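You operate a simulated robot arm through the tools that you are given. There is no shell and no other tool. Be economical: measure what you need, move in short steps, check, and stop when the job is done.

The job below is to be done with a simulated robot arm. You get a single attempt, and the scene is never put back.

TASK
Close flour tin and red tin, then wipe the flour smear off with the blue sponge and put it back. What is to be rubbed or washed off counts as gone when no trace of it is left.

The check looks at the end state, three seconds after you hand in, the way a careful person would. Anything else that was tipped, shoved, dropped, spilled or broken makes it a failure.

THE ROBOT
A 6-joint arm with a two-finger parallel gripper, fixed in place. Base frame: the origin is at the foot of the arm, x ahead of it, y to its left, z up; the work surface is at about z = 0.92. Units: m, rad, N and s.
With the tool pointing down near the work surface it reaches from about 0.36 to 0.76 m from the base axis. Its first joint turns from -1.152 to 1.152 rad. Payload 2.45 kg.
The tool frame sits at the grasp point between the pads (the TCP): z along the fingers, y along the line on which they close. The tips reach 0.024 m beyond it. Largest opening 0.068 m; finger width 0.017, thickness 0.01; the body of the gripper, 0.04 by 0.07 m, starts 0.041 m behind the TCP.
Orientation is told as [roll, pitch, yaw] about the base's x, y, z axes, in that order, counted from this pose: with the fingers straight down and closing along the base's y, the tool's x points along the base's -x, its y along +y and its z along -z.

THE INTERFACE
- The arm moves only by the tool step_arm. Its argument "commands" is a list of rows, each an object of numbers (a shift or turn left out is 0, a gripper value left out holds the last): "gripper": the finger opening in m, from 0 to 0.068; "x", "y", "z": the shift along the tool's x, y, z in units of 200 mm (1.0 is 200 mm); "wx", "wy", "wz": the turn, a rotation vector about the tool's x, y, z in units of 180 degrees (1.0 is 180 degrees). In form: [{"gripper": .., "x": .., "y": .., "z": .., "wx": .., "wy": .., "wz": ..}, ...]. A call has 1 to 10 rows; each row is the pose to reach, as a shift and turn from the pose commanded when the call began, along the tool's axes at that moment. A call with a number of a shift or a turn outside -1 to 1 is refused whole. Rows are played at 5 a second. More than 0.05 m and 0.15 rad between two rows, or a gripper value outside its range, and nothing of the call is played. Where a pose cannot be reached the arm comes as near as it can. A force on the tool above 40 N (or 10 N above the force at the start of the call, whichever is more), or a blocked arm, ends the call early, and 0.2 s more pass. The fingers move at their own pace (about 0.108 m/s each) and stop on an object; they squeeze with about 29 N. The grip force told is the motor's: it shows also when the fingers shut on nothing. Time passes only in rows, and 0.2 s behind the last, so rows that repeat a pose let the fingers close. The reply holds the time, the measured pose of the TCP, the force on the tool along the base axes, the opening and the grip force, in the units named above and with some noise, with the torque about the TCP (base axes, N m) and any sound that the robot's microphone picked up.
- Cameras (640 x 400 px; columns grow to the right, rows downward): "scene" is fixed at [0.1598, 0.4053, 1.478]; the picture's right is [-0.82, -0.57, 0.00], its down [-0.24, 0.35, -0.90] and it looks along [0.52, -0.74, -0.43] (base axes); focal length 343 px, centre (320, 200). "wrist" rides on the gripper at [0.084, 0.011, -0.075] in the tool frame; the picture's right is [-0.13, 0.99, 0.00], its down [-0.60, -0.08, -0.79] and it looks along [-0.79, -0.10, 0.61] (tool axes); focal length 251 px, centre (320, 200).
- snapshot(camera): a new picture of that camera. No time passes.
- point_at(camera, pixels): for up to 12 pixels [column, row] of the newest picture of that camera ("zoom" is the newest enlarged one), the place [x, y, z] in the base frame of the surface seen there, good to about 0.003 m. No time passes.
- inspect(camera, box): a new picture of the part [left, top, right, bottom] of that camera's present view, enlarged. No time passes.
- sign_off(): hands the job in; it is judged then, once.

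Work in short steps. Measure before you move; look again where a grasp or a placing could have gone wrong, and mend it. You have 80 turns and 46 pictures in all, those below and enlarged ones among them. Open the gripper and draw the arm clear of the work before you hand the job in, unless the task says otherwise; then end with one line.

The tools are called after "Request:" by a JSON object that holds its "fn" and its "kwargs". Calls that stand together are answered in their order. step_arm: Moves the arm, as the interface text tells. Its arguments: {"type":"object","properties":{"commands":{"type":"array"}},"required":["commands"]} The other tools are called the same way: snapshot (camera) takes a picture; point_at (camera, pixels) gives the place of the surface under pixels of a picture; inspect (camera, box) takes an enlarged picture of a part of a camera's view; sign_off () hands the job in.

At the start:

```text
time_s: 0.0
eef_pos: [0.5021, 0.0175, 1.314]
tool_rot: [0.003, -0.003, 0.0]
wrist_force: [-1.1, -0.8, -0.2]
ft_torque: [0.04, 0.02, 0.0]
opening: 0.0682
gripper_force: 0.1
```

scene: 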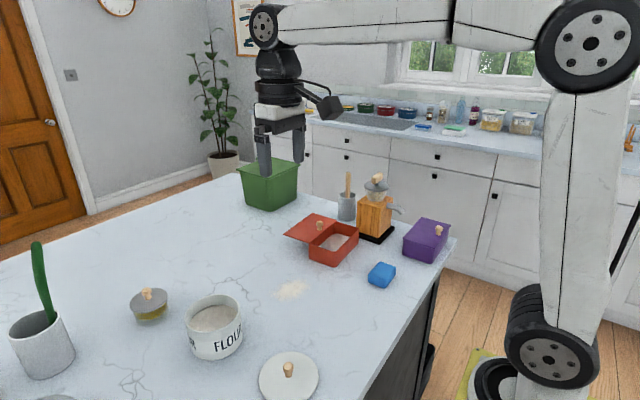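
wrist: 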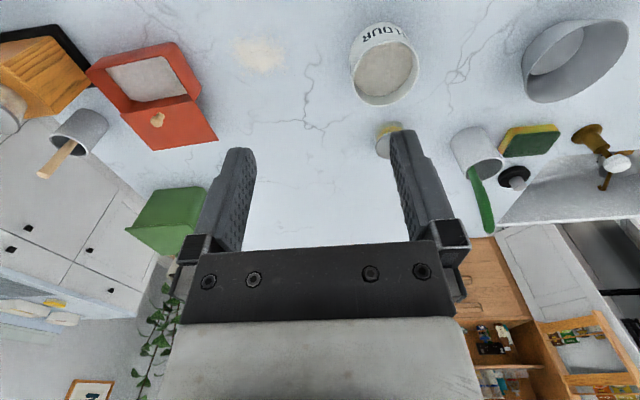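

The scene shows the flour tin at (215,327), its likely lid at (288,378), the red tin at (333,240), the sponge at (382,274) and the smear at (291,289). I'll enlarge these.

Request:
{"fn": "inspect", "kwargs": {"camera": "scene", "box": [260, 170, 460, 300]}}

Request:
{"fn": "inspect", "kwargs": {"camera": "scene", "box": [110, 270, 330, 400]}}

Request:
{"fn": "point_at", "kwargs": {"camera": "scene", "pixels": [[288, 364], [288, 375], [262, 378], [318, 376], [187, 318], [242, 310], [215, 297], [215, 318], [148, 293], [291, 289], [278, 289], [308, 287]]}}

```text
3.08 times, centred on (360, 235) of scene
```

zoom: 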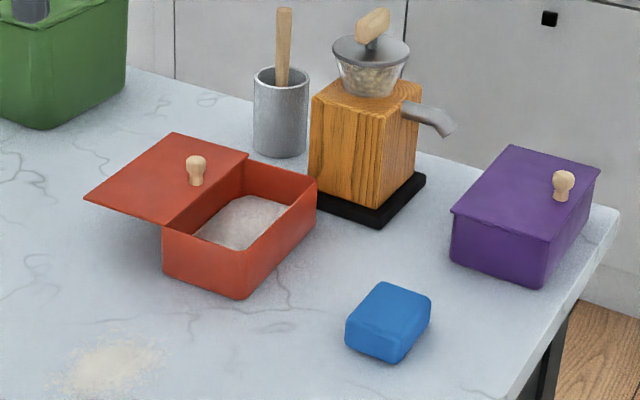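

```text
2.91 times, centred on (220, 335) of scene
```

zoom: 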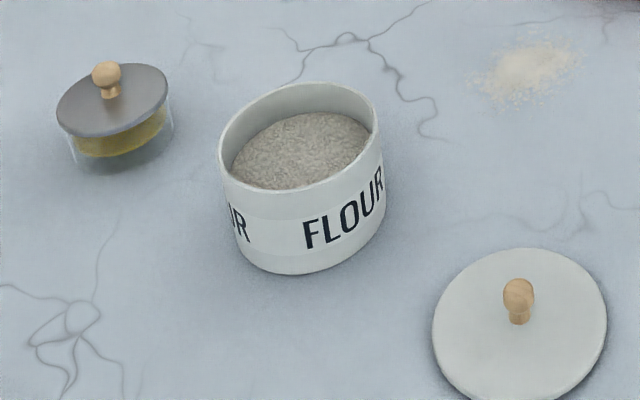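

```text
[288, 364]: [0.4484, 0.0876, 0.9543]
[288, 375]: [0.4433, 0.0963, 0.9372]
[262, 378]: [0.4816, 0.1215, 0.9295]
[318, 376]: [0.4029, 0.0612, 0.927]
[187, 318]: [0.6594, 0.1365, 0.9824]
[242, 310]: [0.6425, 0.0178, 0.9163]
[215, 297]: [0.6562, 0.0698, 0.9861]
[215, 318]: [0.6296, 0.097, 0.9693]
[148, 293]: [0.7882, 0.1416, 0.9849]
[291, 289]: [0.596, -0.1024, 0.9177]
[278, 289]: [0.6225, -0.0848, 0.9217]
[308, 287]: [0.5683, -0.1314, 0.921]
```

Measuring the rim, lid and jar outlines in the zoom (rim at (219,155)-(381,115), lid (432,322)-(606,322)).

Request:
{"fn": "point_at", "kwargs": {"camera": "zoom", "pixels": [[222, 155], [378, 112], [310, 86], [295, 190], [240, 182], [376, 140], [435, 322], [604, 320], [520, 251], [518, 282], [518, 300], [518, 323]]}}

Request:
{"fn": "inspect", "kwargs": {"camera": "scene", "box": [280, 200, 400, 275]}}

```text
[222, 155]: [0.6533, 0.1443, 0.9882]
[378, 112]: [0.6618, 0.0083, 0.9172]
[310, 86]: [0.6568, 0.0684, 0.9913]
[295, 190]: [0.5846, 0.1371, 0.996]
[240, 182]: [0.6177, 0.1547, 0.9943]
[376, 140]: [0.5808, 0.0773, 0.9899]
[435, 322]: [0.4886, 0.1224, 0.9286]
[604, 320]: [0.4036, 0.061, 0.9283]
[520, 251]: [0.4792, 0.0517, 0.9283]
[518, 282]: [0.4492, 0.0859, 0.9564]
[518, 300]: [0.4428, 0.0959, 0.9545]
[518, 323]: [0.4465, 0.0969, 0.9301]
```

```text
5.33 times, centred on (340, 238) of scene
```

zoom: 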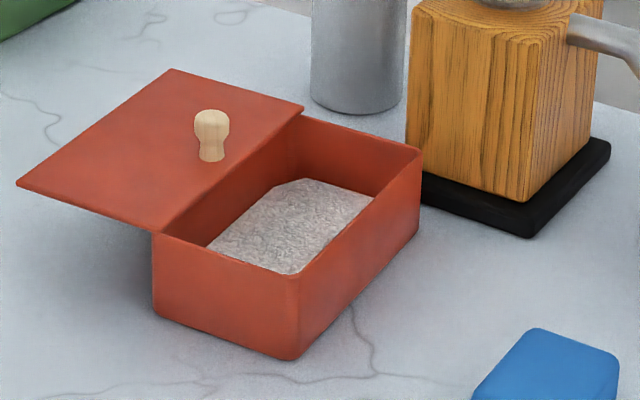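

Now measuring the red tin: lid corners (20,183),(170,72),(300,108),(160,226), knob (211,115)-(211,156), and tin rim corners (290,276),(418,152).

Request:
{"fn": "point_at", "kwargs": {"camera": "zoom", "pixels": [[20, 183], [170, 72], [299, 108], [160, 226], [211, 113], [211, 135], [211, 156], [156, 240], [292, 280], [418, 154], [305, 118], [300, 230]]}}

Request:
{"fn": "point_at", "kwargs": {"camera": "scene", "pixels": [[438, 227], [437, 232], [403, 239], [421, 218], [450, 222], [431, 250], [382, 266], [370, 270], [395, 268], [386, 276], [379, 264], [384, 283]]}}

```text
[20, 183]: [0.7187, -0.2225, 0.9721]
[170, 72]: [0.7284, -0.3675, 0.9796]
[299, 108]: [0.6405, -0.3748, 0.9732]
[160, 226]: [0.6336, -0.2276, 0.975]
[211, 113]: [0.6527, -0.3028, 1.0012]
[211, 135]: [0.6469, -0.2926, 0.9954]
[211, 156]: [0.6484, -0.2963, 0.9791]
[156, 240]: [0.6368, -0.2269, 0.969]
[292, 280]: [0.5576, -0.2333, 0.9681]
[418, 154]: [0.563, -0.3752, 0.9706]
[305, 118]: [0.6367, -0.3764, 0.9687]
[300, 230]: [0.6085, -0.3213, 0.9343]
```

```text
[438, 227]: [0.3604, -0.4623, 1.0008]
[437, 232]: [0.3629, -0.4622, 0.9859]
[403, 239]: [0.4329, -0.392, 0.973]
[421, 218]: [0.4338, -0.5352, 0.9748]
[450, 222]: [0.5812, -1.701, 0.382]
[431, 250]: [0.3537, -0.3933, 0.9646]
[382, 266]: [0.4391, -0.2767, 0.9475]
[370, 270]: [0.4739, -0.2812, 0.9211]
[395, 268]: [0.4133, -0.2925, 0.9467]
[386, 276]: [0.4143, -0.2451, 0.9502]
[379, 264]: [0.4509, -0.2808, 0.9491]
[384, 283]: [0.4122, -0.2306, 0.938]
```

The lid's knob is at about (0.447, 0.094), knob z 0.93–0.957; the tin's rim is a circle centred near (0.619, 0.107), r≈0.05, z≈0.99. The red lid is a slide lid with its knob at x≈0.648, to be drawn about 0.08 in −x. I move above the flour lid first.

Request:
{"fn": "step_arm", "kwargs": {"commands": [{"x": 0.055, "y": 0.076, "z": 0.18, "gripper": 0.05}, {"x": 0.11, "y": 0.152, "z": 0.36}, {"x": 0.165, "y": 0.228, "z": 0.54}, {"x": 0.22, "y": 0.304, "z": 0.72}, {"x": 0.275, "y": 0.38, "z": 0.9}, {"x": 0.275, "y": 0.38, "z": 0.9}]}}

Request:
{"fn": "snapshot", "kwargs": {"camera": "wrist"}}

```text
time_s: 1.4
eef_pos: [0.4474, 0.0948, 1.1337]
tool_rot: [0.002, -0.003, 0.0]
wrist_force: [0.1, 0.1, -0.8]
ft_torque: [-0.03, -0.04, -0.03]
opening: 0.05
gripper_force: 0.1
```

```text
40 pictures are left
```

wrist: 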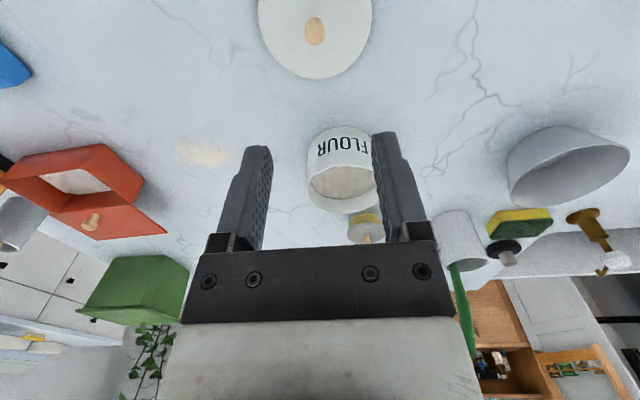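

The wrist view shows the lid at (315,35) with knob at (315,30), and the tin mouth at (342,185). I measure their edges.

Request:
{"fn": "point_at", "kwargs": {"camera": "wrist", "pixels": [[315, 22], [315, 38], [262, 15], [371, 15], [317, 77], [280, 60], [352, 60], [340, 211], [309, 183], [318, 203], [366, 202], [376, 186]]}}

```text
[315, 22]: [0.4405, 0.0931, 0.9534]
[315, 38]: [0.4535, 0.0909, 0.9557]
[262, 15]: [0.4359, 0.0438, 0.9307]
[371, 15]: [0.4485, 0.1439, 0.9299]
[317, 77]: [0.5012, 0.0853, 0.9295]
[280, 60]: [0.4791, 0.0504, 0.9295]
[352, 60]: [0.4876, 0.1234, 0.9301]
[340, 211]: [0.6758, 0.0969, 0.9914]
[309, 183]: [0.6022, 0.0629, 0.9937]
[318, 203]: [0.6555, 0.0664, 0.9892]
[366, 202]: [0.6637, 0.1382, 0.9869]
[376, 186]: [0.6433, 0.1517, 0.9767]
```

Lid fit: centre (0.4475, 0.0925), r≈0.052. Lowering onto the knob to TCP z≈0.958 and closing.

Request:
{"fn": "step_arm", "kwargs": {"commands": [{"y": -0.01, "z": 0.22, "gripper": 0.045}, {"y": -0.01, "z": 0.44}, {"y": -0.01, "z": 0.62}, {"y": -0.01, "z": 0.76}, {"y": -0.01, "z": 0.83}, {"y": -0.01, "z": 0.875}, {"y": -0.01, "z": 0.875}]}}

Request:
{"fn": "inspect", "kwargs": {"camera": "scene", "box": [220, 300, 380, 400]}}

```text
time_s: 3.0
eef_pos: [0.4477, 0.0923, 0.9596]
tool_rot: [0.001, -0.001, -0.001]
wrist_force: [0.4, -0.7, 0.1]
ft_torque: [0.02, 0.03, -0.01]
opening: 0.045
gripper_force: 0.1
```

```text
4.00 times, centred on (300, 350) of scene
```

zoom: 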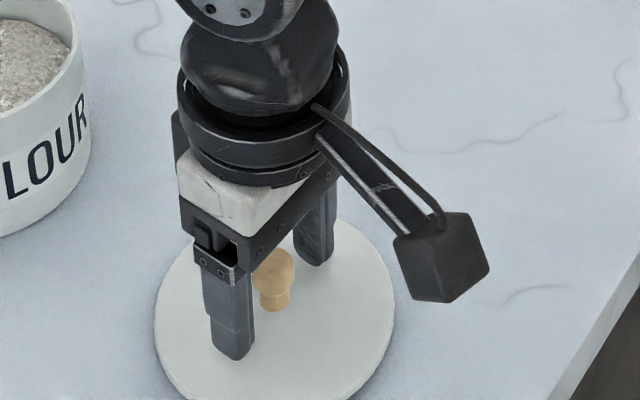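

The knob sits between the fingers, at (272,280) in the zoom. Close, lift a little and check.

Request:
{"fn": "step_arm", "kwargs": {"commands": [{"gripper": 0.0}, {"gripper": 0.0}, {"gripper": 0.0}, {"z": -0.1}, {"z": -0.25}, {"z": -0.45}, {"z": -0.45}]}}

Request:
{"fn": "snapshot", "kwargs": {"camera": "scene"}}

Request:
{"fn": "snapshot", "kwargs": {"camera": "wrist"}}

```text
time_s: 4.6
eef_pos: [0.4473, 0.0915, 1.0495]
tool_rot: [0.002, -0.003, 0.0]
wrist_force: [-0.1, 0.3, 0.1]
ft_torque: [-0.03, 0.0, 0.03]
opening: 0.0002
gripper_force: 23.7
```

```text
38 pictures are left
```

scene: 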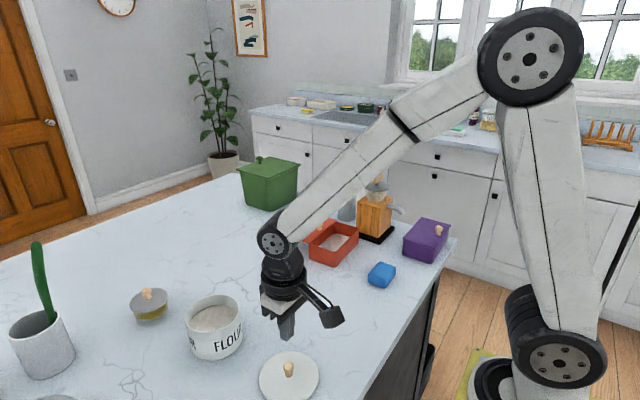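

```text
37 pictures are left
```

wrist: 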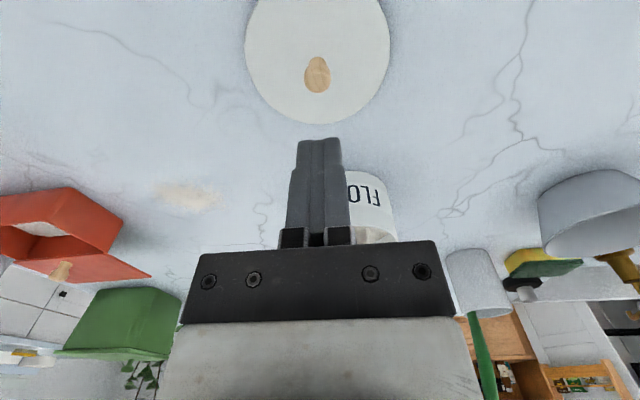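

The fingers closed on nothing; the lid is still on the table, knob at (317,73) in the wrist view. I re-measure the knob before another try.

Request:
{"fn": "point_at", "kwargs": {"camera": "wrist", "pixels": [[317, 60], [308, 72], [326, 72], [317, 88], [317, 75], [246, 40], [389, 40], [315, 123], [270, 105], [360, 106]]}}

Request:
{"fn": "inspect", "kwargs": {"camera": "scene", "box": [240, 340, 340, 400]}}

```text
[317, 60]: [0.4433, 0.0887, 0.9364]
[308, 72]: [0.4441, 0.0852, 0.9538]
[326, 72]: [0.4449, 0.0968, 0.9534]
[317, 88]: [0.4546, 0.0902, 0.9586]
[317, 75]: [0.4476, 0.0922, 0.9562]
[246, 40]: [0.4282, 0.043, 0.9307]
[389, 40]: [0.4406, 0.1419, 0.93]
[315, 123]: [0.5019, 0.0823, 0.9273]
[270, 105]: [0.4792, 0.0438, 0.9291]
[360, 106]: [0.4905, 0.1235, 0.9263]
```

```text
6.40 times, centred on (290, 370) of scene
```

zoom: 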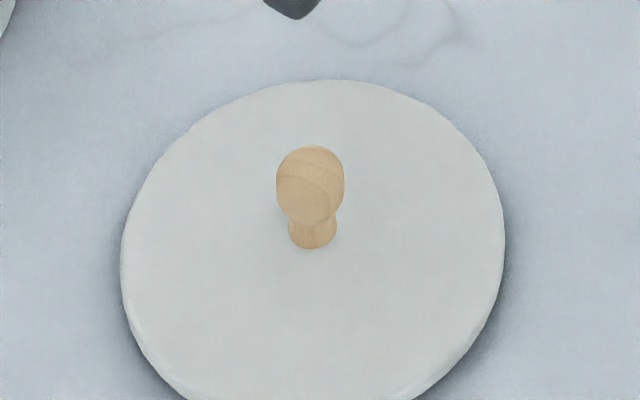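

The knob centre is (0.448, 0.0915) as aimed, so it likely slipped from a grip at the head's top. I go deeper (TCP z≈0.955) and close, checking the opening before lifting.

Request:
{"fn": "step_arm", "kwargs": {"commands": [{"gripper": 0.04, "z": 0.1}, {"z": 0.3}, {"z": 0.42}, {"z": 0.47}, {"z": 0.47}, {"z": 0.47, "gripper": 0.0}, {"z": 0.47}, {"z": 0.47}]}}

Request:
{"fn": "inspect", "kwargs": {"camera": "scene", "box": [240, 320, 360, 395]}}

```text
time_s: 6.4
eef_pos: [0.4486, 0.0925, 0.9547]
tool_rot: [0.004, -0.001, 0.0]
wrist_force: [0.4, -1.6, 2.4]
ft_torque: [-0.14, -0.03, 0.0]
opening: 0.0166
gripper_force: 29.5
```

```text
5.33 times, centred on (300, 358) of scene
```

zoom: 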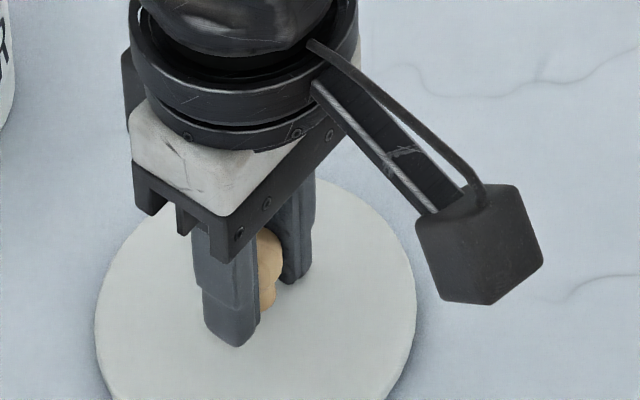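

Gripped at 0.0166 opening. Lift slowly 25 mm and check.

Request:
{"fn": "step_arm", "kwargs": {"commands": [{"z": -0.02}, {"z": -0.05}, {"z": -0.085}, {"z": -0.125}, {"z": -0.125}]}}

Request:
{"fn": "inspect", "kwargs": {"camera": "scene", "box": [220, 300, 380, 400]}}

```text
time_s: 7.6
eef_pos: [0.4491, 0.0923, 0.9795]
tool_rot: [0.002, -0.002, 0.002]
wrist_force: [-0.1, -0.1, -0.5]
ft_torque: [-0.03, 0.01, 0.0]
opening: 0.0166
gripper_force: 28.3
```

```text
4.00 times, centred on (300, 350) of scene
```

zoom: 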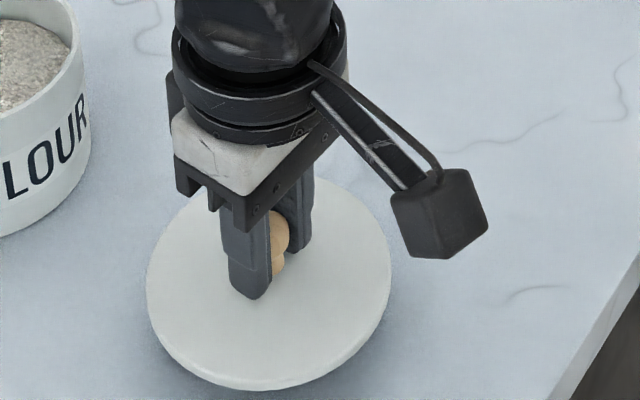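

The lid is held level. Lift clear of the rim and carry towards above the tin (0.622, 0.106).

Request:
{"fn": "step_arm", "kwargs": {"commands": [{"z": -0.15}, {"z": -0.3}, {"z": -0.45}, {"z": -0.5, "x": -0.1, "y": 0.01}, {"z": -0.5, "x": -0.28, "y": 0.02}, {"z": -0.5, "x": -0.46, "y": 0.04}, {"z": -0.5, "x": -0.64, "y": 0.055}, {"z": -0.5, "x": -0.8, "y": 0.065}, {"z": -0.5, "x": -0.867, "y": 0.069}, {"z": -0.5, "x": -0.867, "y": 0.069}]}}

Request:
{"fn": "snapshot", "kwargs": {"camera": "scene"}}

Request:
{"fn": "snapshot", "kwargs": {"camera": "wrist"}}

```text
time_s: 9.8
eef_pos: [0.6215, 0.1065, 1.0804]
tool_rot: [0.002, -0.002, 0.0]
wrist_force: [0.4, 0.0, 0.2]
ft_torque: [0.02, -0.02, 0.02]
opening: 0.0166
gripper_force: 28.8
```

```text
33 pictures are left
```

scene: 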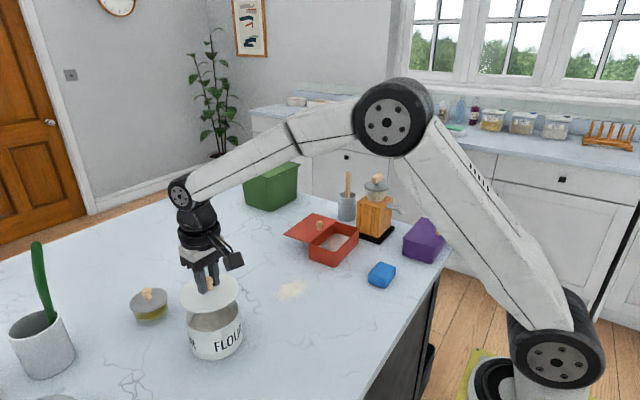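

```text
32 pictures are left
```

wrist: 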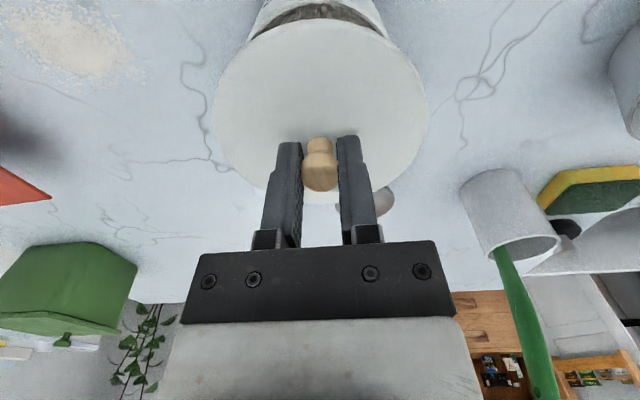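

Lid is above the tin. I lower to about 8 mm above the rim (TCP 1.032) and check alignment.

Request:
{"fn": "step_arm", "kwargs": {"commands": [{"z": 0.08}, {"z": 0.16}, {"z": 0.22}, {"z": 0.24}, {"z": 0.24}]}}

Request:
{"fn": "inspect", "kwargs": {"camera": "scene", "box": [155, 260, 275, 370]}}

Request:
{"fn": "inspect", "kwargs": {"camera": "wrist", "box": [160, 0, 480, 200]}}

```text
time_s: 11.0
eef_pos: [0.6212, 0.1041, 1.0324]
tool_rot: [0.002, -0.001, -0.001]
wrist_force: [0.2, 0.0, 0.8]
ft_torque: [0.02, 0.01, -0.01]
opening: 0.0165
gripper_force: 29.1
```

```text
3.64 times, centred on (215, 315) of scene
```

zoom: 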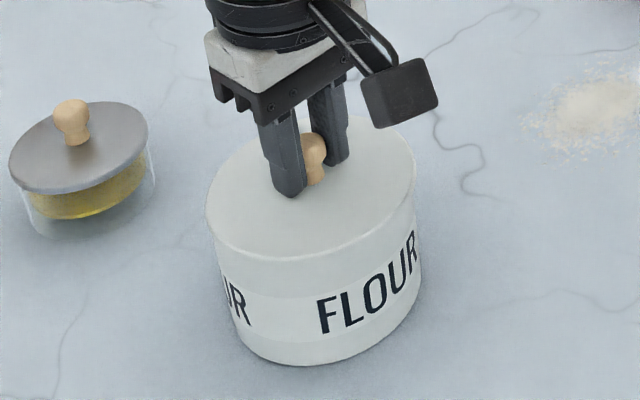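

```text
2.00 times, centred on (320, 100) of wrist
```

zoom: 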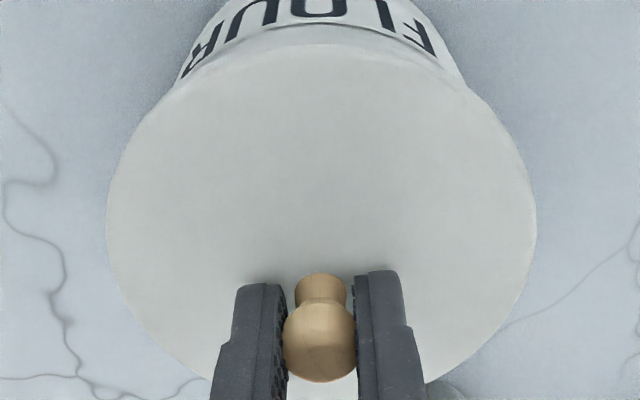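

Lateral alignment in the wrist view is within ~1 mm (lid centre 321 vs tin 321), and the scene suggests about 1.5 mm more toward −x. I lower to contact with that correction.

Request:
{"fn": "step_arm", "kwargs": {"commands": [{"x": 0.0075, "z": 0.015}, {"x": 0.0075, "z": 0.025}, {"x": 0.0075, "z": 0.035}, {"x": 0.0075, "z": 0.042}, {"x": 0.0075, "z": 0.042}]}}

Request:
{"fn": "inspect", "kwargs": {"camera": "scene", "box": [165, 270, 265, 365]}}

```text
time_s: 12.2
eef_pos: [0.6229, 0.1052, 1.0284]
tool_rot: [0.003, -0.01, 0.0]
wrist_force: [3.6, -5.2, 31.9]
ft_torque: [-0.41, -0.12, 0.0]
opening: 0.0164
gripper_force: 28.6
```

```text
4.21 times, centred on (215, 318) of scene
```

zoom: 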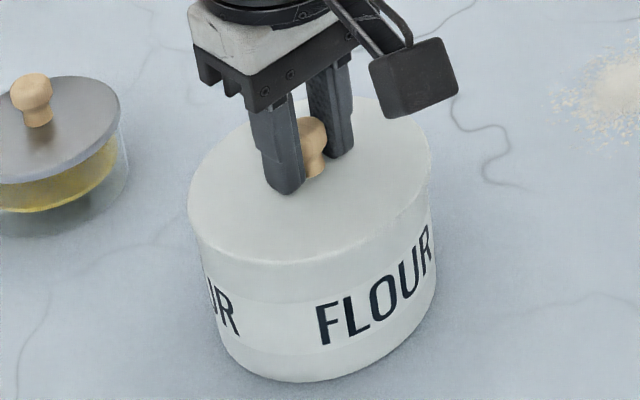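

Contact at TCP 1.028 with 32 N: the lid is on the rim. I ease the pressure off, then open and rise.

Request:
{"fn": "step_arm", "kwargs": {"commands": [{"z": -0.01}, {"z": -0.02}, {"z": -0.02}, {"z": -0.02, "gripper": 0.04}, {"z": -0.02}, {"z": -0.02}]}}

Request:
{"fn": "step_arm", "kwargs": {"commands": [{"z": -0.05}, {"z": -0.15}, {"z": -0.3}, {"z": -0.5}, {"z": -0.5}]}}

Request:
{"fn": "inspect", "kwargs": {"camera": "scene", "box": [165, 270, 265, 365]}}

Request:
{"fn": "inspect", "kwargs": {"camera": "wrist", "box": [200, 0, 440, 150]}}

```text
time_s: 13.6
eef_pos: [0.6211, 0.1057, 1.0271]
tool_rot: [0.001, -0.001, 0.001]
wrist_force: [-0.8, 0.8, -0.8]
ft_torque: [-0.02, 0.0, -0.01]
opening: 0.0396
gripper_force: 0.0
heard: snap
```

```text
time_s: 14.8
eef_pos: [0.6194, 0.1056, 1.1268]
tool_rot: [0.001, -0.002, 0.0]
wrist_force: [-0.6, 0.2, -0.3]
ft_torque: [0.03, -0.04, 0.01]
opening: 0.0396
gripper_force: 0.0
```

```text
4.21 times, centred on (215, 318) of scene
```

zoom: 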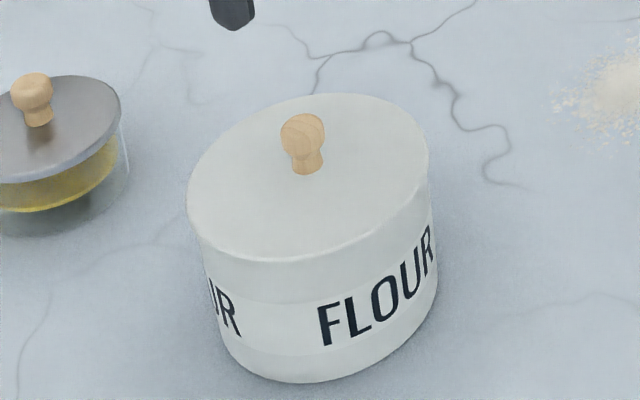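

```text
2.67 times, centred on (320, 75) of wrist
```

zoom: 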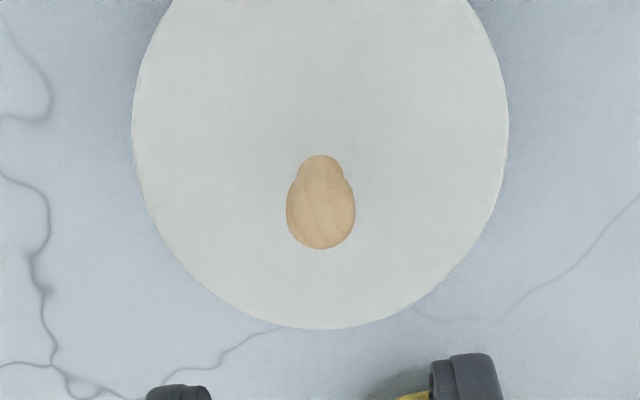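

A snap was heard and the lid looks flush. I verify that the lid's top is level at several points.

Request:
{"fn": "point_at", "kwargs": {"camera": "zoom", "pixels": [[150, 130], [495, 130], [320, 30], [320, 315], [220, 270], [430, 270], [320, 200]]}}

Request:
{"fn": "snapshot", "kwargs": {"camera": "wrist"}}

```text
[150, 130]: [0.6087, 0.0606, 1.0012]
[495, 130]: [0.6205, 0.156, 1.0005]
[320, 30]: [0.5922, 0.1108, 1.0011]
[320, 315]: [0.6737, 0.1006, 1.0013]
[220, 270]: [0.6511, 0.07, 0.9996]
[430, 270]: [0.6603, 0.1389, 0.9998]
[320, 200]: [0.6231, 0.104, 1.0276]
```

```text
26 pictures are left
```

wrist: 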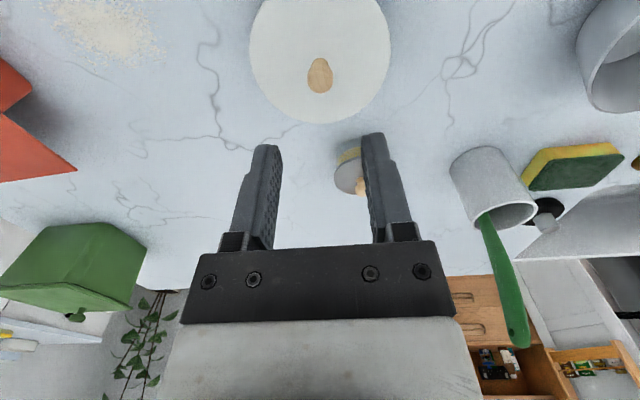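

The lid is level at z≈1.0005. Now I travel to the red tin's side at height 1.14.

Request:
{"fn": "step_arm", "kwargs": {"commands": [{"y": -0.2, "z": -0.02}, {"y": -0.4, "z": -0.05}, {"y": -0.6, "z": -0.05}, {"y": -0.8, "z": -0.05}, {"y": -1.0, "z": -0.05}]}}

Request:
{"fn": "step_arm", "kwargs": {"commands": [{"y": -0.2}, {"y": -0.4}, {"y": -0.6}, {"y": -0.8}, {"y": -1.0}, {"y": -1.0}]}}

Request:
{"fn": "snapshot", "kwargs": {"camera": "wrist"}}

```text
time_s: 16.0
eef_pos: [0.6196, -0.0963, 1.1361]
tool_rot: [0.001, -0.003, 0.002]
wrist_force: [0.3, -0.4, 0.6]
ft_torque: [0.02, 0.02, 0.0]
opening: 0.0401
gripper_force: 0.0
```

```text
time_s: 17.4
eef_pos: [0.6194, -0.2973, 1.138]
tool_rot: [0.003, -0.003, 0.001]
wrist_force: [-1.5, -0.1, 0.5]
ft_torque: [-0.01, -0.02, -0.02]
opening: 0.0401
gripper_force: 0.0
```

```text
25 pictures are left
```

wrist: 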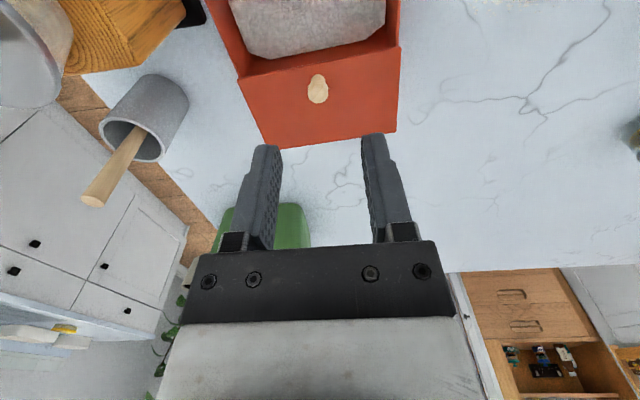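

The wrist view has the red knob at (317,88) on the lid (240..400, 50..148). I measure these.

Request:
{"fn": "point_at", "kwargs": {"camera": "wrist", "pixels": [[317, 80], [310, 88], [326, 88], [317, 98], [240, 82], [399, 50], [266, 146], [395, 132], [320, 66], [402, 20], [395, 5], [320, 40]]}}

Request:
{"fn": "inspect", "kwargs": {"camera": "wrist", "box": [220, 0, 420, 150]}}

```text
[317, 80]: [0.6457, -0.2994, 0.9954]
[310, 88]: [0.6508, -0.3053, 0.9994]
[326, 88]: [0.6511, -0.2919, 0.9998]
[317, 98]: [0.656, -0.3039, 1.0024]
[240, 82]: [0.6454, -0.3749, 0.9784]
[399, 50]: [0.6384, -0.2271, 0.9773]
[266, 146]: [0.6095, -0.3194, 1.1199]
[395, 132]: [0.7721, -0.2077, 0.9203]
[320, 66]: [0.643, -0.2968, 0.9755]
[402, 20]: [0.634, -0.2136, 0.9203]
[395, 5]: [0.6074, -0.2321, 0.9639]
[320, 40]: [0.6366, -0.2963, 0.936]
```

```text
2.67 times, centred on (320, 75) of wrist
```

zoom: 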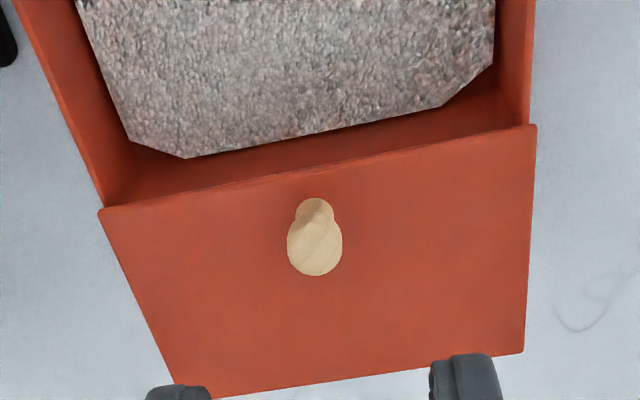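

The red knob is at (0.651, −0.2985), lid top z≈0.977; the tin is yawed slightly (~0.045 rad). I descend over the knob to z≈1.004 and close.

Request:
{"fn": "step_arm", "kwargs": {"commands": [{"x": -0.158, "y": -0.006, "z": 0.1}, {"x": -0.158, "y": -0.006, "z": 0.3}, {"x": -0.158, "y": -0.006, "z": 0.5}, {"x": -0.158, "y": -0.006, "z": 0.62}, {"x": -0.158, "y": -0.006, "z": 0.665}, {"x": -0.158, "y": -0.006, "z": 0.665}, {"x": -0.158, "y": -0.006, "z": 0.665, "gripper": 0.0}, {"x": -0.158, "y": -0.006, "z": 0.665}, {"x": -0.158, "y": -0.006, "z": 0.665}]}}

Request:
{"fn": "inspect", "kwargs": {"camera": "scene", "box": [270, 180, 390, 275]}}

```text
time_s: 19.4
eef_pos: [0.6514, -0.2958, 1.0043]
tool_rot: [0.001, 0.0, -0.001]
wrist_force: [0.9, -2.6, -0.4]
ft_torque: [-0.35, -0.26, -0.02]
opening: 0.0171
gripper_force: 29.0
```

```text
4.21 times, centred on (330, 228) of scene
```

zoom: 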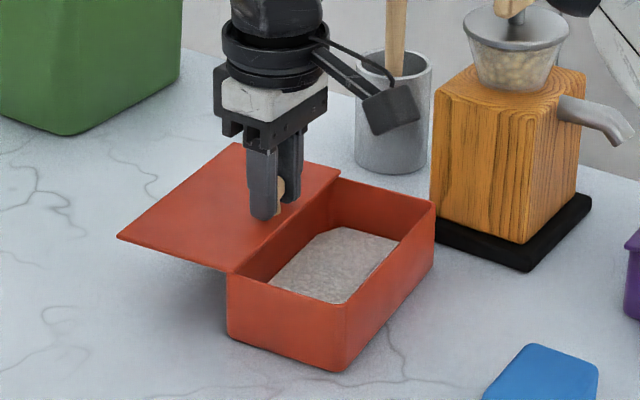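

The knob is gripped (0.0171). I draw it 40 mm toward −x in small steps, watching the force.

Request:
{"fn": "step_arm", "kwargs": {"commands": [{"x": 0.03, "y": -0.0015}, {"x": 0.06, "y": -0.003}, {"x": 0.1, "y": -0.005}, {"x": 0.15, "y": -0.0075}, {"x": 0.2, "y": -0.01}]}}

Request:
{"fn": "inspect", "kwargs": {"camera": "scene", "box": [270, 180, 390, 275]}}

```text
time_s: 20.6
eef_pos: [0.6116, -0.2978, 1.0049]
tool_rot: [0.002, -0.001, 0.0]
wrist_force: [0.9, 1.2, -0.5]
ft_torque: [-0.33, -0.03, -0.02]
opening: 0.0179
gripper_force: 28.5
```

```text
4.21 times, centred on (330, 228) of scene
```

zoom: 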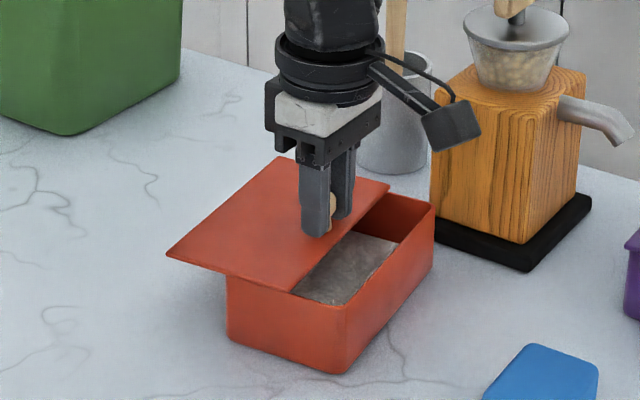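

The lid slides and the tin stays put. I continue by 40 mm, finely at the end.

Request:
{"fn": "step_arm", "kwargs": {"commands": [{"x": 0.05, "y": -0.0025}, {"x": 0.1, "y": -0.005}, {"x": 0.14, "y": -0.007}, {"x": 0.165, "y": -0.008}, {"x": 0.18, "y": -0.009}, {"x": 0.19, "y": -0.0095}, {"x": 0.19, "y": -0.0095}]}}

Request:
{"fn": "inspect", "kwargs": {"camera": "scene", "box": [270, 180, 390, 275]}}

```text
time_s: 22.2
eef_pos: [0.574, -0.3001, 1.0038]
tool_rot: [0.002, -0.001, 0.0]
wrist_force: [-0.2, -2.8, 1.1]
ft_torque: [-0.35, -0.2, -0.08]
opening: 0.0171
gripper_force: 28.8
```

```text
4.21 times, centred on (330, 228) of scene
```

zoom: 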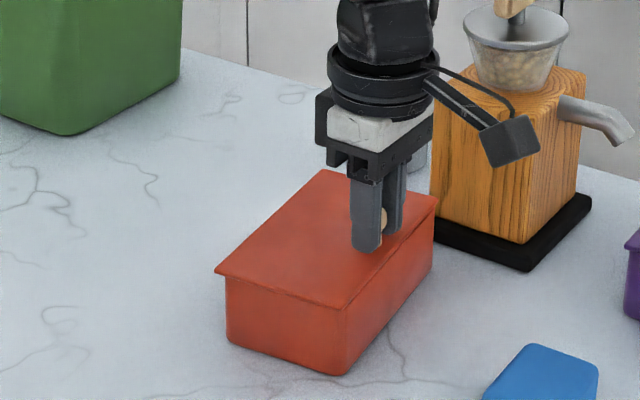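

Almost closed. I push on in 1 mm steps to find the end stop.

Request:
{"fn": "step_arm", "kwargs": {"commands": [{"x": 0.005}, {"x": 0.01}, {"x": 0.015}, {"x": 0.02}, {"x": 0.02}]}}

Request:
{"fn": "inspect", "kwargs": {"camera": "scene", "box": [290, 205, 390, 275]}}

```text
time_s: 23.4
eef_pos: [0.5705, -0.3, 1.0038]
tool_rot: [0.001, -0.004, 0.002]
wrist_force: [3.0, 0.4, 4.8]
ft_torque: [-0.29, 0.06, 0.01]
opening: 0.0174
gripper_force: 28.8
```

```text
5.71 times, centred on (340, 240) of scene
```

zoom: 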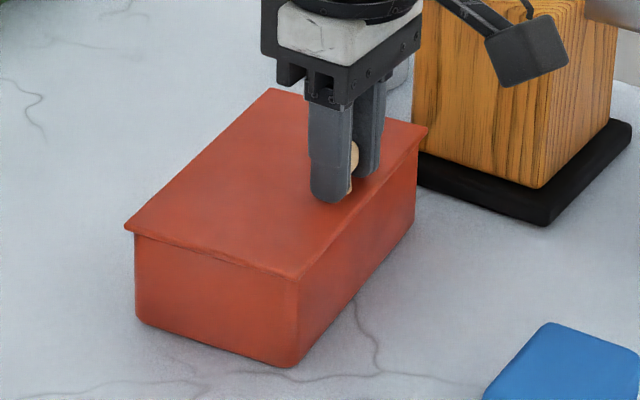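

Force has risen to ~3 N, near the stop. Two more mm to be sure.

Request:
{"fn": "step_arm", "kwargs": {"commands": [{"x": 0.004}, {"x": 0.008}, {"x": 0.012}, {"x": 0.012}]}}

```text
time_s: 24.4
eef_pos: [0.5674, -0.3003, 1.0041]
tool_rot: [0.002, -0.002, 0.002]
wrist_force: [5.6, 2.7, 8.9]
ft_torque: [-0.27, -0.13, 0.07]
opening: 0.017
gripper_force: 28.9
```

The tool moved on 3 mm with ~6 N; I check whether the lid or the whole tin moved.

Request:
{"fn": "inspect", "kwargs": {"camera": "scene", "box": [290, 205, 390, 275]}}

Request:
{"fn": "point_at", "kwargs": {"camera": "zoom", "pixels": [[295, 300], [140, 250], [410, 190], [300, 273], [130, 223], [422, 130], [275, 92], [215, 290]]}}

```text
5.71 times, centred on (340, 240) of scene
```

zoom: 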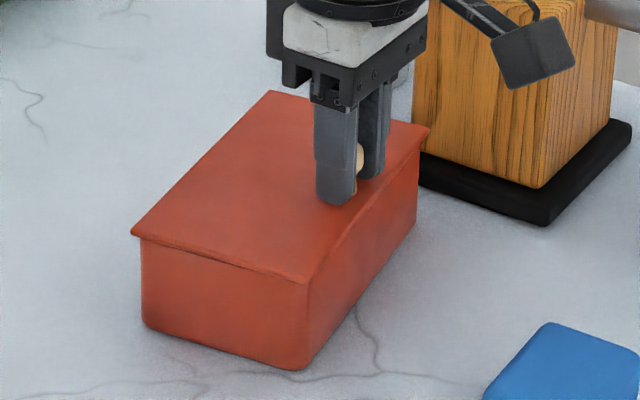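

```text
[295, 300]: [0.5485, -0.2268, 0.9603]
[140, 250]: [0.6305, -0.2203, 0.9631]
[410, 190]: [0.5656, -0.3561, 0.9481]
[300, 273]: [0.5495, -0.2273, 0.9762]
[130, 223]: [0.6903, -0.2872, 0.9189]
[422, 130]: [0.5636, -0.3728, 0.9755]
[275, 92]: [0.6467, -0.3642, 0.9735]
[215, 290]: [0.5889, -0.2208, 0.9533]
```

The lid reached its stop and the tin crept about 2 mm; it is fully shut. I open and rise.

Request:
{"fn": "step_arm", "kwargs": {"commands": [{"gripper": 0.04}, {"gripper": 0.04}, {"z": -0.05}, {"z": -0.2}, {"z": -0.4}, {"z": -0.5}]}}

Request:
{"fn": "snapshot", "kwargs": {"camera": "wrist"}}

Request:
{"fn": "inspect", "kwargs": {"camera": "scene", "box": [280, 195, 460, 300]}}

```text
time_s: 25.8
eef_pos: [0.5673, -0.2992, 1.1061]
tool_rot: [0.001, -0.001, 0.0]
wrist_force: [0.4, 0.5, -0.1]
ft_torque: [0.02, -0.01, -0.03]
opening: 0.0399
gripper_force: 0.1
```

```text
18 pictures are left
```

wrist: 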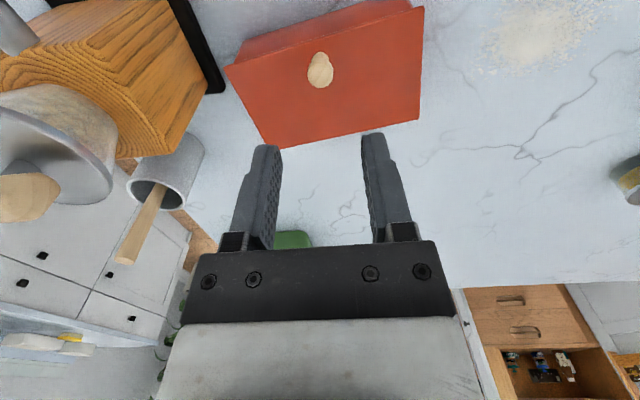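

```text
3.56 times, centred on (370, 248) of scene
```

zoom: 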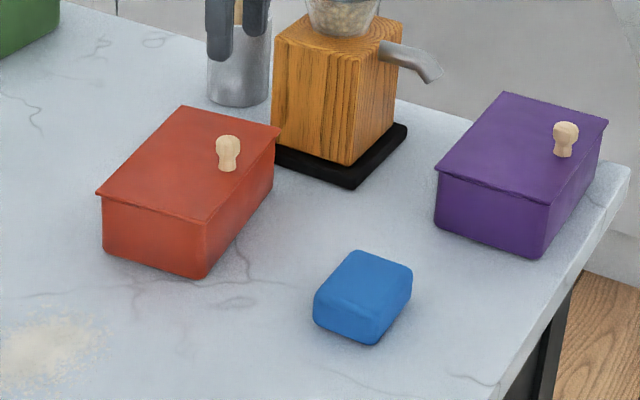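

Red tin is closed like the purple one. Now I measure the sponge (top corners (355,252),(410,268),(372,316),(316,292)) in this zoom.

Request:
{"fn": "point_at", "kwargs": {"camera": "zoom", "pixels": [[355, 255], [405, 271], [371, 315], [320, 292], [362, 282], [316, 318], [372, 342], [409, 295], [105, 340], [5, 345], [60, 318], [30, 388]]}}

Request:
{"fn": "point_at", "kwargs": {"camera": "wrist", "pixels": [[485, 35], [510, 70], [540, 75], [595, 25], [535, 12], [600, 10], [420, 120], [224, 68], [270, 147], [422, 10]]}}

```text
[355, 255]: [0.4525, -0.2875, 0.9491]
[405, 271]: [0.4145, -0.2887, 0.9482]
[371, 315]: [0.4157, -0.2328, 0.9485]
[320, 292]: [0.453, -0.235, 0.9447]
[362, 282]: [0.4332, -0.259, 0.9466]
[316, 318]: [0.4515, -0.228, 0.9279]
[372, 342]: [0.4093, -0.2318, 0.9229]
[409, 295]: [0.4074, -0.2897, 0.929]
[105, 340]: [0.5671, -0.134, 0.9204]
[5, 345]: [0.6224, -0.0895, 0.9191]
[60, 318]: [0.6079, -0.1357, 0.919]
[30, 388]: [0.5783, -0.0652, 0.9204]
```

```text
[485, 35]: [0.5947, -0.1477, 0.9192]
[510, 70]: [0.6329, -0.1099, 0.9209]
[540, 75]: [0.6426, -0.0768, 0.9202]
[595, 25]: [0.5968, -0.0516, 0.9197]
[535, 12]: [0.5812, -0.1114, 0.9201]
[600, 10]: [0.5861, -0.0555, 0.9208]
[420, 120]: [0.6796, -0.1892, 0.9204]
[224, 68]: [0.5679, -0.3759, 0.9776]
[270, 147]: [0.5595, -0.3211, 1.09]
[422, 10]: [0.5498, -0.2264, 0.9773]
```

Sponge: x 0.409–0.457, y −0.293…−0.228, top z≈0.949, centre (0.432, −0.260). Smear: x 0.565–0.645, y −0.15…−0.05. I'll grip across its 46 mm width, so I move above it and turn the tool 90°.

Request:
{"fn": "step_arm", "kwargs": {"commands": [{"x": 0.07, "y": 0.02, "wz": 0.045, "gripper": 0.066}, {"x": 0.14, "y": 0.04, "wz": 0.09}, {"x": 0.21, "y": 0.06, "wz": 0.135}, {"x": 0.28, "y": 0.08, "wz": 0.18}, {"x": 0.35, "y": 0.1, "wz": 0.225}, {"x": 0.42, "y": 0.12, "wz": 0.27}, {"x": 0.49, "y": 0.14, "wz": 0.315}, {"x": 0.56, "y": 0.16, "wz": 0.36}, {"x": 0.63, "y": 0.18, "wz": 0.405}, {"x": 0.677, "y": 0.196, "wz": 0.45}]}}

Request:
{"fn": "step_arm", "kwargs": {"commands": [{"wz": 0.025}, {"wz": 0.05}, {"wz": 0.05}]}}

Request:
{"fn": "snapshot", "kwargs": {"camera": "wrist"}}

```text
time_s: 28.0
eef_pos: [0.432, -0.2614, 1.1038]
tool_rot: [0.003, 0.0, -1.415]
wrist_force: [0.1, 0.5, 0.8]
ft_torque: [0.02, 0.03, -0.05]
opening: 0.066
gripper_force: 0.0
```

```text
time_s: 28.8
eef_pos: [0.4309, -0.261, 1.1041]
tool_rot: [0.003, 0.002, -1.57]
wrist_force: [0.0, 0.7, 0.5]
ft_torque: [0.03, 0.0, -0.02]
opening: 0.066
gripper_force: 0.0
```

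```text
16 pictures are left
```

wrist: 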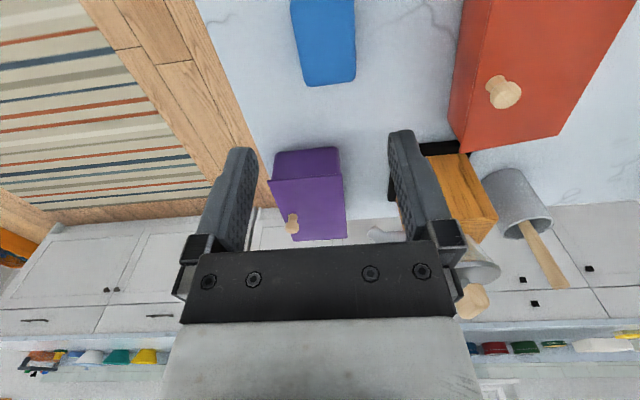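

The sponge is at (325,40) in the wrist view; I measure its edges to centre the fingers.

Request:
{"fn": "point_at", "kwargs": {"camera": "wrist", "pixels": [[294, 10], [353, 10], [301, 70], [353, 70], [325, 75], [325, 40], [310, 84], [354, 78]]}}

```text
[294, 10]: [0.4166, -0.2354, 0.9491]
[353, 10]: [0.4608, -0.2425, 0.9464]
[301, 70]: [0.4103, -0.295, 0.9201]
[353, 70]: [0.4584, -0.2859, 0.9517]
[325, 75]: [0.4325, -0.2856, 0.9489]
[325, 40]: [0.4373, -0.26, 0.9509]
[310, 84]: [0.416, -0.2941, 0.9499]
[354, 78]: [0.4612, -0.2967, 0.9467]
```

Centre ≈(0.436, −0.262). I shift +4 mm in x and descend to TCP z≈0.956, not closing yet.

Request:
{"fn": "step_arm", "kwargs": {"commands": [{"y": 0.025, "z": 0.15}, {"y": 0.025, "z": 0.35}, {"y": 0.025, "z": 0.55}, {"y": 0.025, "z": 0.67}, {"y": 0.025, "z": 0.74}, {"y": 0.025, "z": 0.74}]}}

Request:
{"fn": "inspect", "kwargs": {"camera": "scene", "box": [320, 215, 440, 300]}}

```text
time_s: 30.2
eef_pos: [0.4369, -0.2613, 0.955]
tool_rot: [0.004, 0.002, -1.571]
wrist_force: [-0.8, 0.1, -0.1]
ft_torque: [0.01, -0.01, -0.01]
opening: 0.0659
gripper_force: 0.0
```

```text
4.71 times, centred on (380, 258) of scene
```

zoom: 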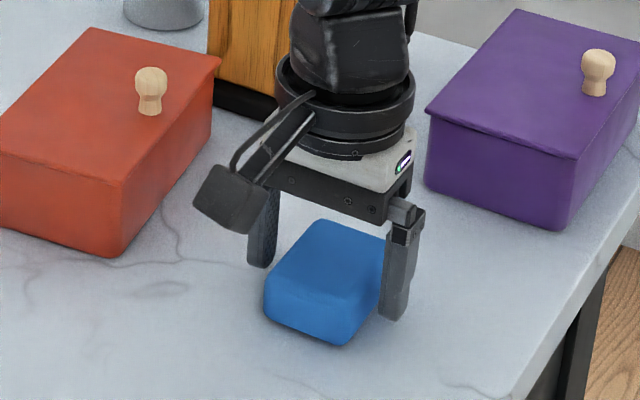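

Fingers straddle the sponge. Close and lift slightly.

Request:
{"fn": "step_arm", "kwargs": {"commands": [{"gripper": 0.0}, {"gripper": 0.0}, {"gripper": 0.0}, {"z": -0.05}, {"z": -0.15}, {"z": -0.3}, {"z": -0.3}]}}

Request:
{"fn": "inspect", "kwargs": {"camera": "scene", "box": [320, 215, 440, 300]}}

```text
time_s: 31.8
eef_pos: [0.4374, -0.2588, 1.0164]
tool_rot: [0.003, 0.0, -1.568]
wrist_force: [-0.1, -0.4, -0.8]
ft_torque: [0.01, -0.02, 0.01]
opening: 0.0491
gripper_force: 28.9
```

```text
4.71 times, centred on (380, 258) of scene
```

zoom: 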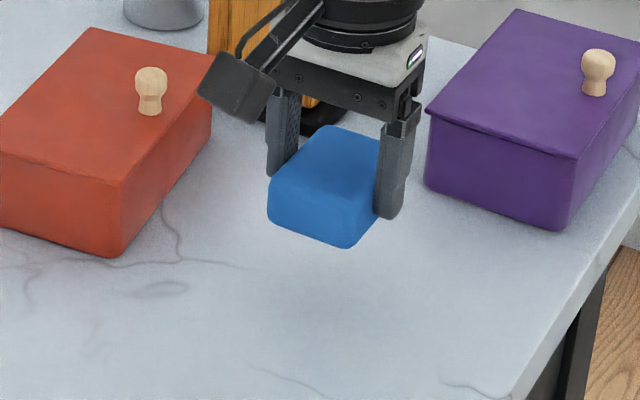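

The sponge is held level (opening 0.049). I carry it to the smear's corner (0.575, −0.150) at height.

Request:
{"fn": "step_arm", "kwargs": {"commands": [{"x": 0.18, "y": 0.05}, {"x": 0.36, "y": 0.15}, {"x": 0.5, "y": 0.3}, {"x": 0.54, "y": 0.48}, {"x": 0.54, "y": 0.64}, {"x": 0.54, "y": 0.69}, {"x": 0.54, "y": 0.69, "z": 0.15}, {"x": 0.54, "y": 0.69, "z": 0.26}, {"x": 0.54, "y": 0.69, "z": 0.295}, {"x": 0.54, "y": 0.69, "z": 0.295}]}}

```text
time_s: 34.0
eef_pos: [0.5733, -0.1518, 0.9572]
tool_rot: [0.001, 0.0, -1.569]
wrist_force: [-0.2, 0.0, -0.5]
ft_torque: [0.01, 0.02, -0.01]
opening: 0.0492
gripper_force: 28.8
```

Just above the table. I press about 3 mm down and sweep along +y to −0.05, watching force.

Request:
{"fn": "step_arm", "kwargs": {"commands": [{"z": 0.012}, {"z": 0.02}, {"z": 0.02, "x": 0.12}, {"z": 0.02, "x": 0.25}, {"z": 0.02, "x": 0.38}, {"z": 0.02, "x": 0.5}, {"z": 0.02, "x": 0.5}]}}

Request:
{"fn": "inspect", "kwargs": {"camera": "scene", "box": [220, 230, 360, 330]}}

```text
time_s: 35.6
eef_pos: [0.5757, -0.0512, 0.955]
tool_rot: [0.005, 0.001, -1.572]
wrist_force: [0.3, -4.9, 14.6]
ft_torque: [-0.38, 0.19, 0.05]
opening: 0.0489
gripper_force: 28.6
```

```text
4.00 times, centred on (290, 280) of scene
```

zoom: 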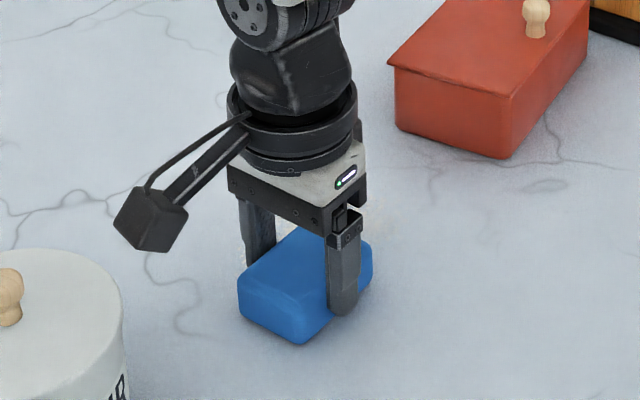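

14.6 N, contact good and the swept lane is clean. Continue with lanes at x≈0.603 and 0.630.

Request:
{"fn": "step_arm", "kwargs": {"commands": [{"y": 0.14}, {"x": -0.13, "y": 0.14}, {"x": -0.26, "y": 0.14}, {"x": -0.39, "y": 0.14}, {"x": -0.52, "y": 0.14}, {"x": -0.52, "y": 0.28}, {"x": -0.39, "y": 0.28}, {"x": -0.26, "y": 0.28}, {"x": -0.13, "y": 0.28}, {"x": 0.0, "y": 0.28}]}}

Request:
{"fn": "step_arm", "kwargs": {"commands": [{"y": 0.08}, {"x": -0.13, "y": 0.08}, {"x": -0.26, "y": 0.08}, {"x": -0.39, "y": 0.08}, {"x": -0.52, "y": 0.08}, {"x": -0.52, "y": 0.08, "z": -0.1}, {"x": -0.62, "y": -0.05, "z": -0.25}, {"x": -0.75, "y": -0.2, "z": -0.4}, {"x": -0.75, "y": -0.4, "z": -0.4}]}}

Request:
{"fn": "inspect", "kwargs": {"camera": "scene", "box": [220, 230, 360, 330]}}

```text
time_s: 37.8
eef_pos: [0.6323, -0.0516, 0.9554]
tool_rot: [0.002, 0.002, -1.569]
wrist_force: [-0.6, -3.1, 4.5]
ft_torque: [-0.1, -0.04, -0.01]
opening: 0.049
gripper_force: 28.8
```

```text
time_s: 39.8
eef_pos: [0.551, -0.206, 1.0326]
tool_rot: [0.001, 0.001, -1.569]
wrist_force: [1.4, -0.1, -0.4]
ft_torque: [-0.02, -0.02, -0.01]
opening: 0.0493
gripper_force: 29.0
```

```text
4.00 times, centred on (290, 280) of scene
```

zoom: 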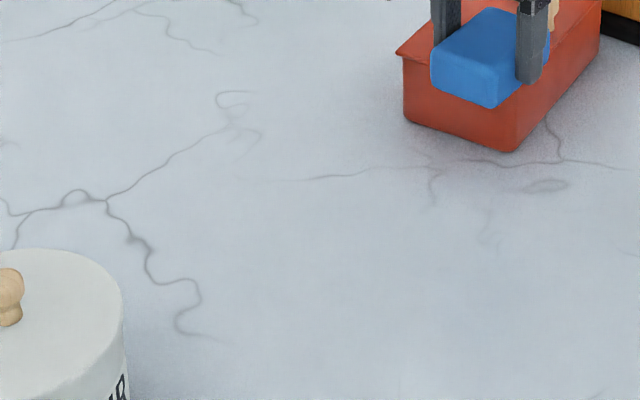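

The smear looks gone. The red tin seems slightly shifted relative to the previous zoom, so I measure it, and move the sponge away first over its spot.

Request:
{"fn": "point_at", "kwargs": {"camera": "zoom", "pixels": [[505, 138], [410, 110], [508, 148], [404, 58], [520, 105], [435, 95], [490, 105], [470, 45]]}}

Request:
{"fn": "step_arm", "kwargs": {"commands": [{"y": -0.15}, {"y": -0.3, "x": -0.06}, {"y": -0.45, "x": -0.16}, {"y": -0.57, "x": -0.27}, {"y": -0.57, "x": -0.27}]}}

Request:
{"fn": "snapshot", "kwargs": {"camera": "scene"}}

```text
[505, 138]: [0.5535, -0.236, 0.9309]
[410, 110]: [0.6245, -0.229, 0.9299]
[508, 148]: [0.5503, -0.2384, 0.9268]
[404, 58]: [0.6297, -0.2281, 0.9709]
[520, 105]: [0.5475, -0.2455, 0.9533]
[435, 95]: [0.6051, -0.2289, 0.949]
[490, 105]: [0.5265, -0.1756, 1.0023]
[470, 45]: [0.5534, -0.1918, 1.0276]
```

```text
time_s: 41.0
eef_pos: [0.4373, -0.2572, 1.0322]
tool_rot: [0.002, 0.002, -1.568]
wrist_force: [-0.4, 0.0, -0.5]
ft_torque: [0.02, -0.02, 0.02]
opening: 0.0487
gripper_force: 29.3
```

```text
11 pictures are left
```

scene: 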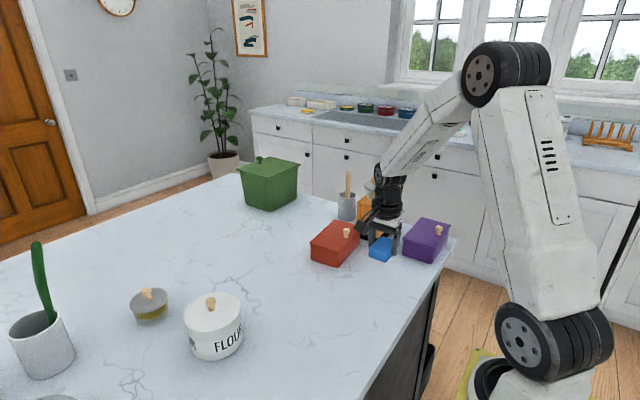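

The tin is now within ~7 mm of where it started, upright and closed; the sponge sits unshifted in the grip. I set it down at its original spot (TCP 0.437, −0.261, 0.956).

Request:
{"fn": "step_arm", "kwargs": {"commands": [{"x": -0.02, "z": 0.12}, {"x": -0.02, "z": 0.25}, {"x": -0.02, "z": 0.34}, {"x": -0.02, "z": 0.38}, {"x": -0.02, "z": 0.38}]}}

Request:
{"fn": "inspect", "kwargs": {"camera": "scene", "box": [220, 230, 360, 330]}}

```text
time_s: 42.2
eef_pos: [0.4383, -0.2616, 0.958]
tool_rot: [0.003, 0.001, -1.572]
wrist_force: [0.6, 0.5, -0.8]
ft_torque: [0.0, 0.01, -0.02]
opening: 0.0488
gripper_force: 28.8
```

```text
4.00 times, centred on (290, 280) of scene
```

zoom: 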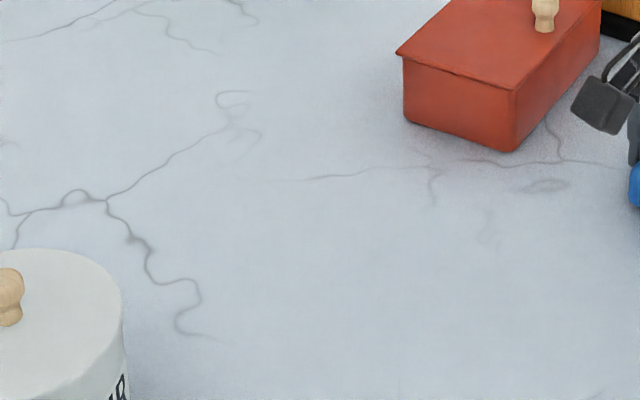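

The smear area appears clean; before letting go of the sponge I look closer at it for faint remains (around scene (291,289)).

Request:
{"fn": "inspect", "kwargs": {"camera": "scene", "box": [260, 268, 324, 308]}}

```text
10.00 times, centred on (292, 288) of scene
```

zoom: 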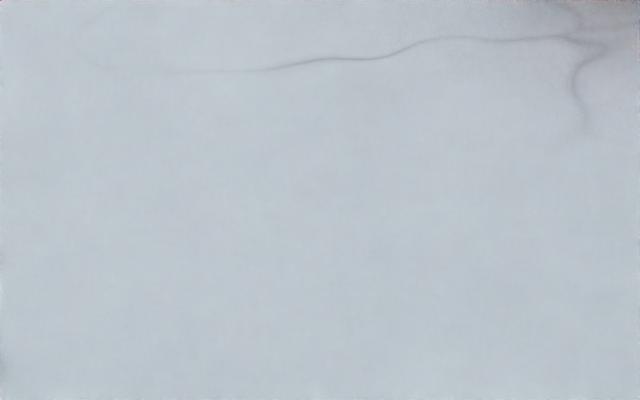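

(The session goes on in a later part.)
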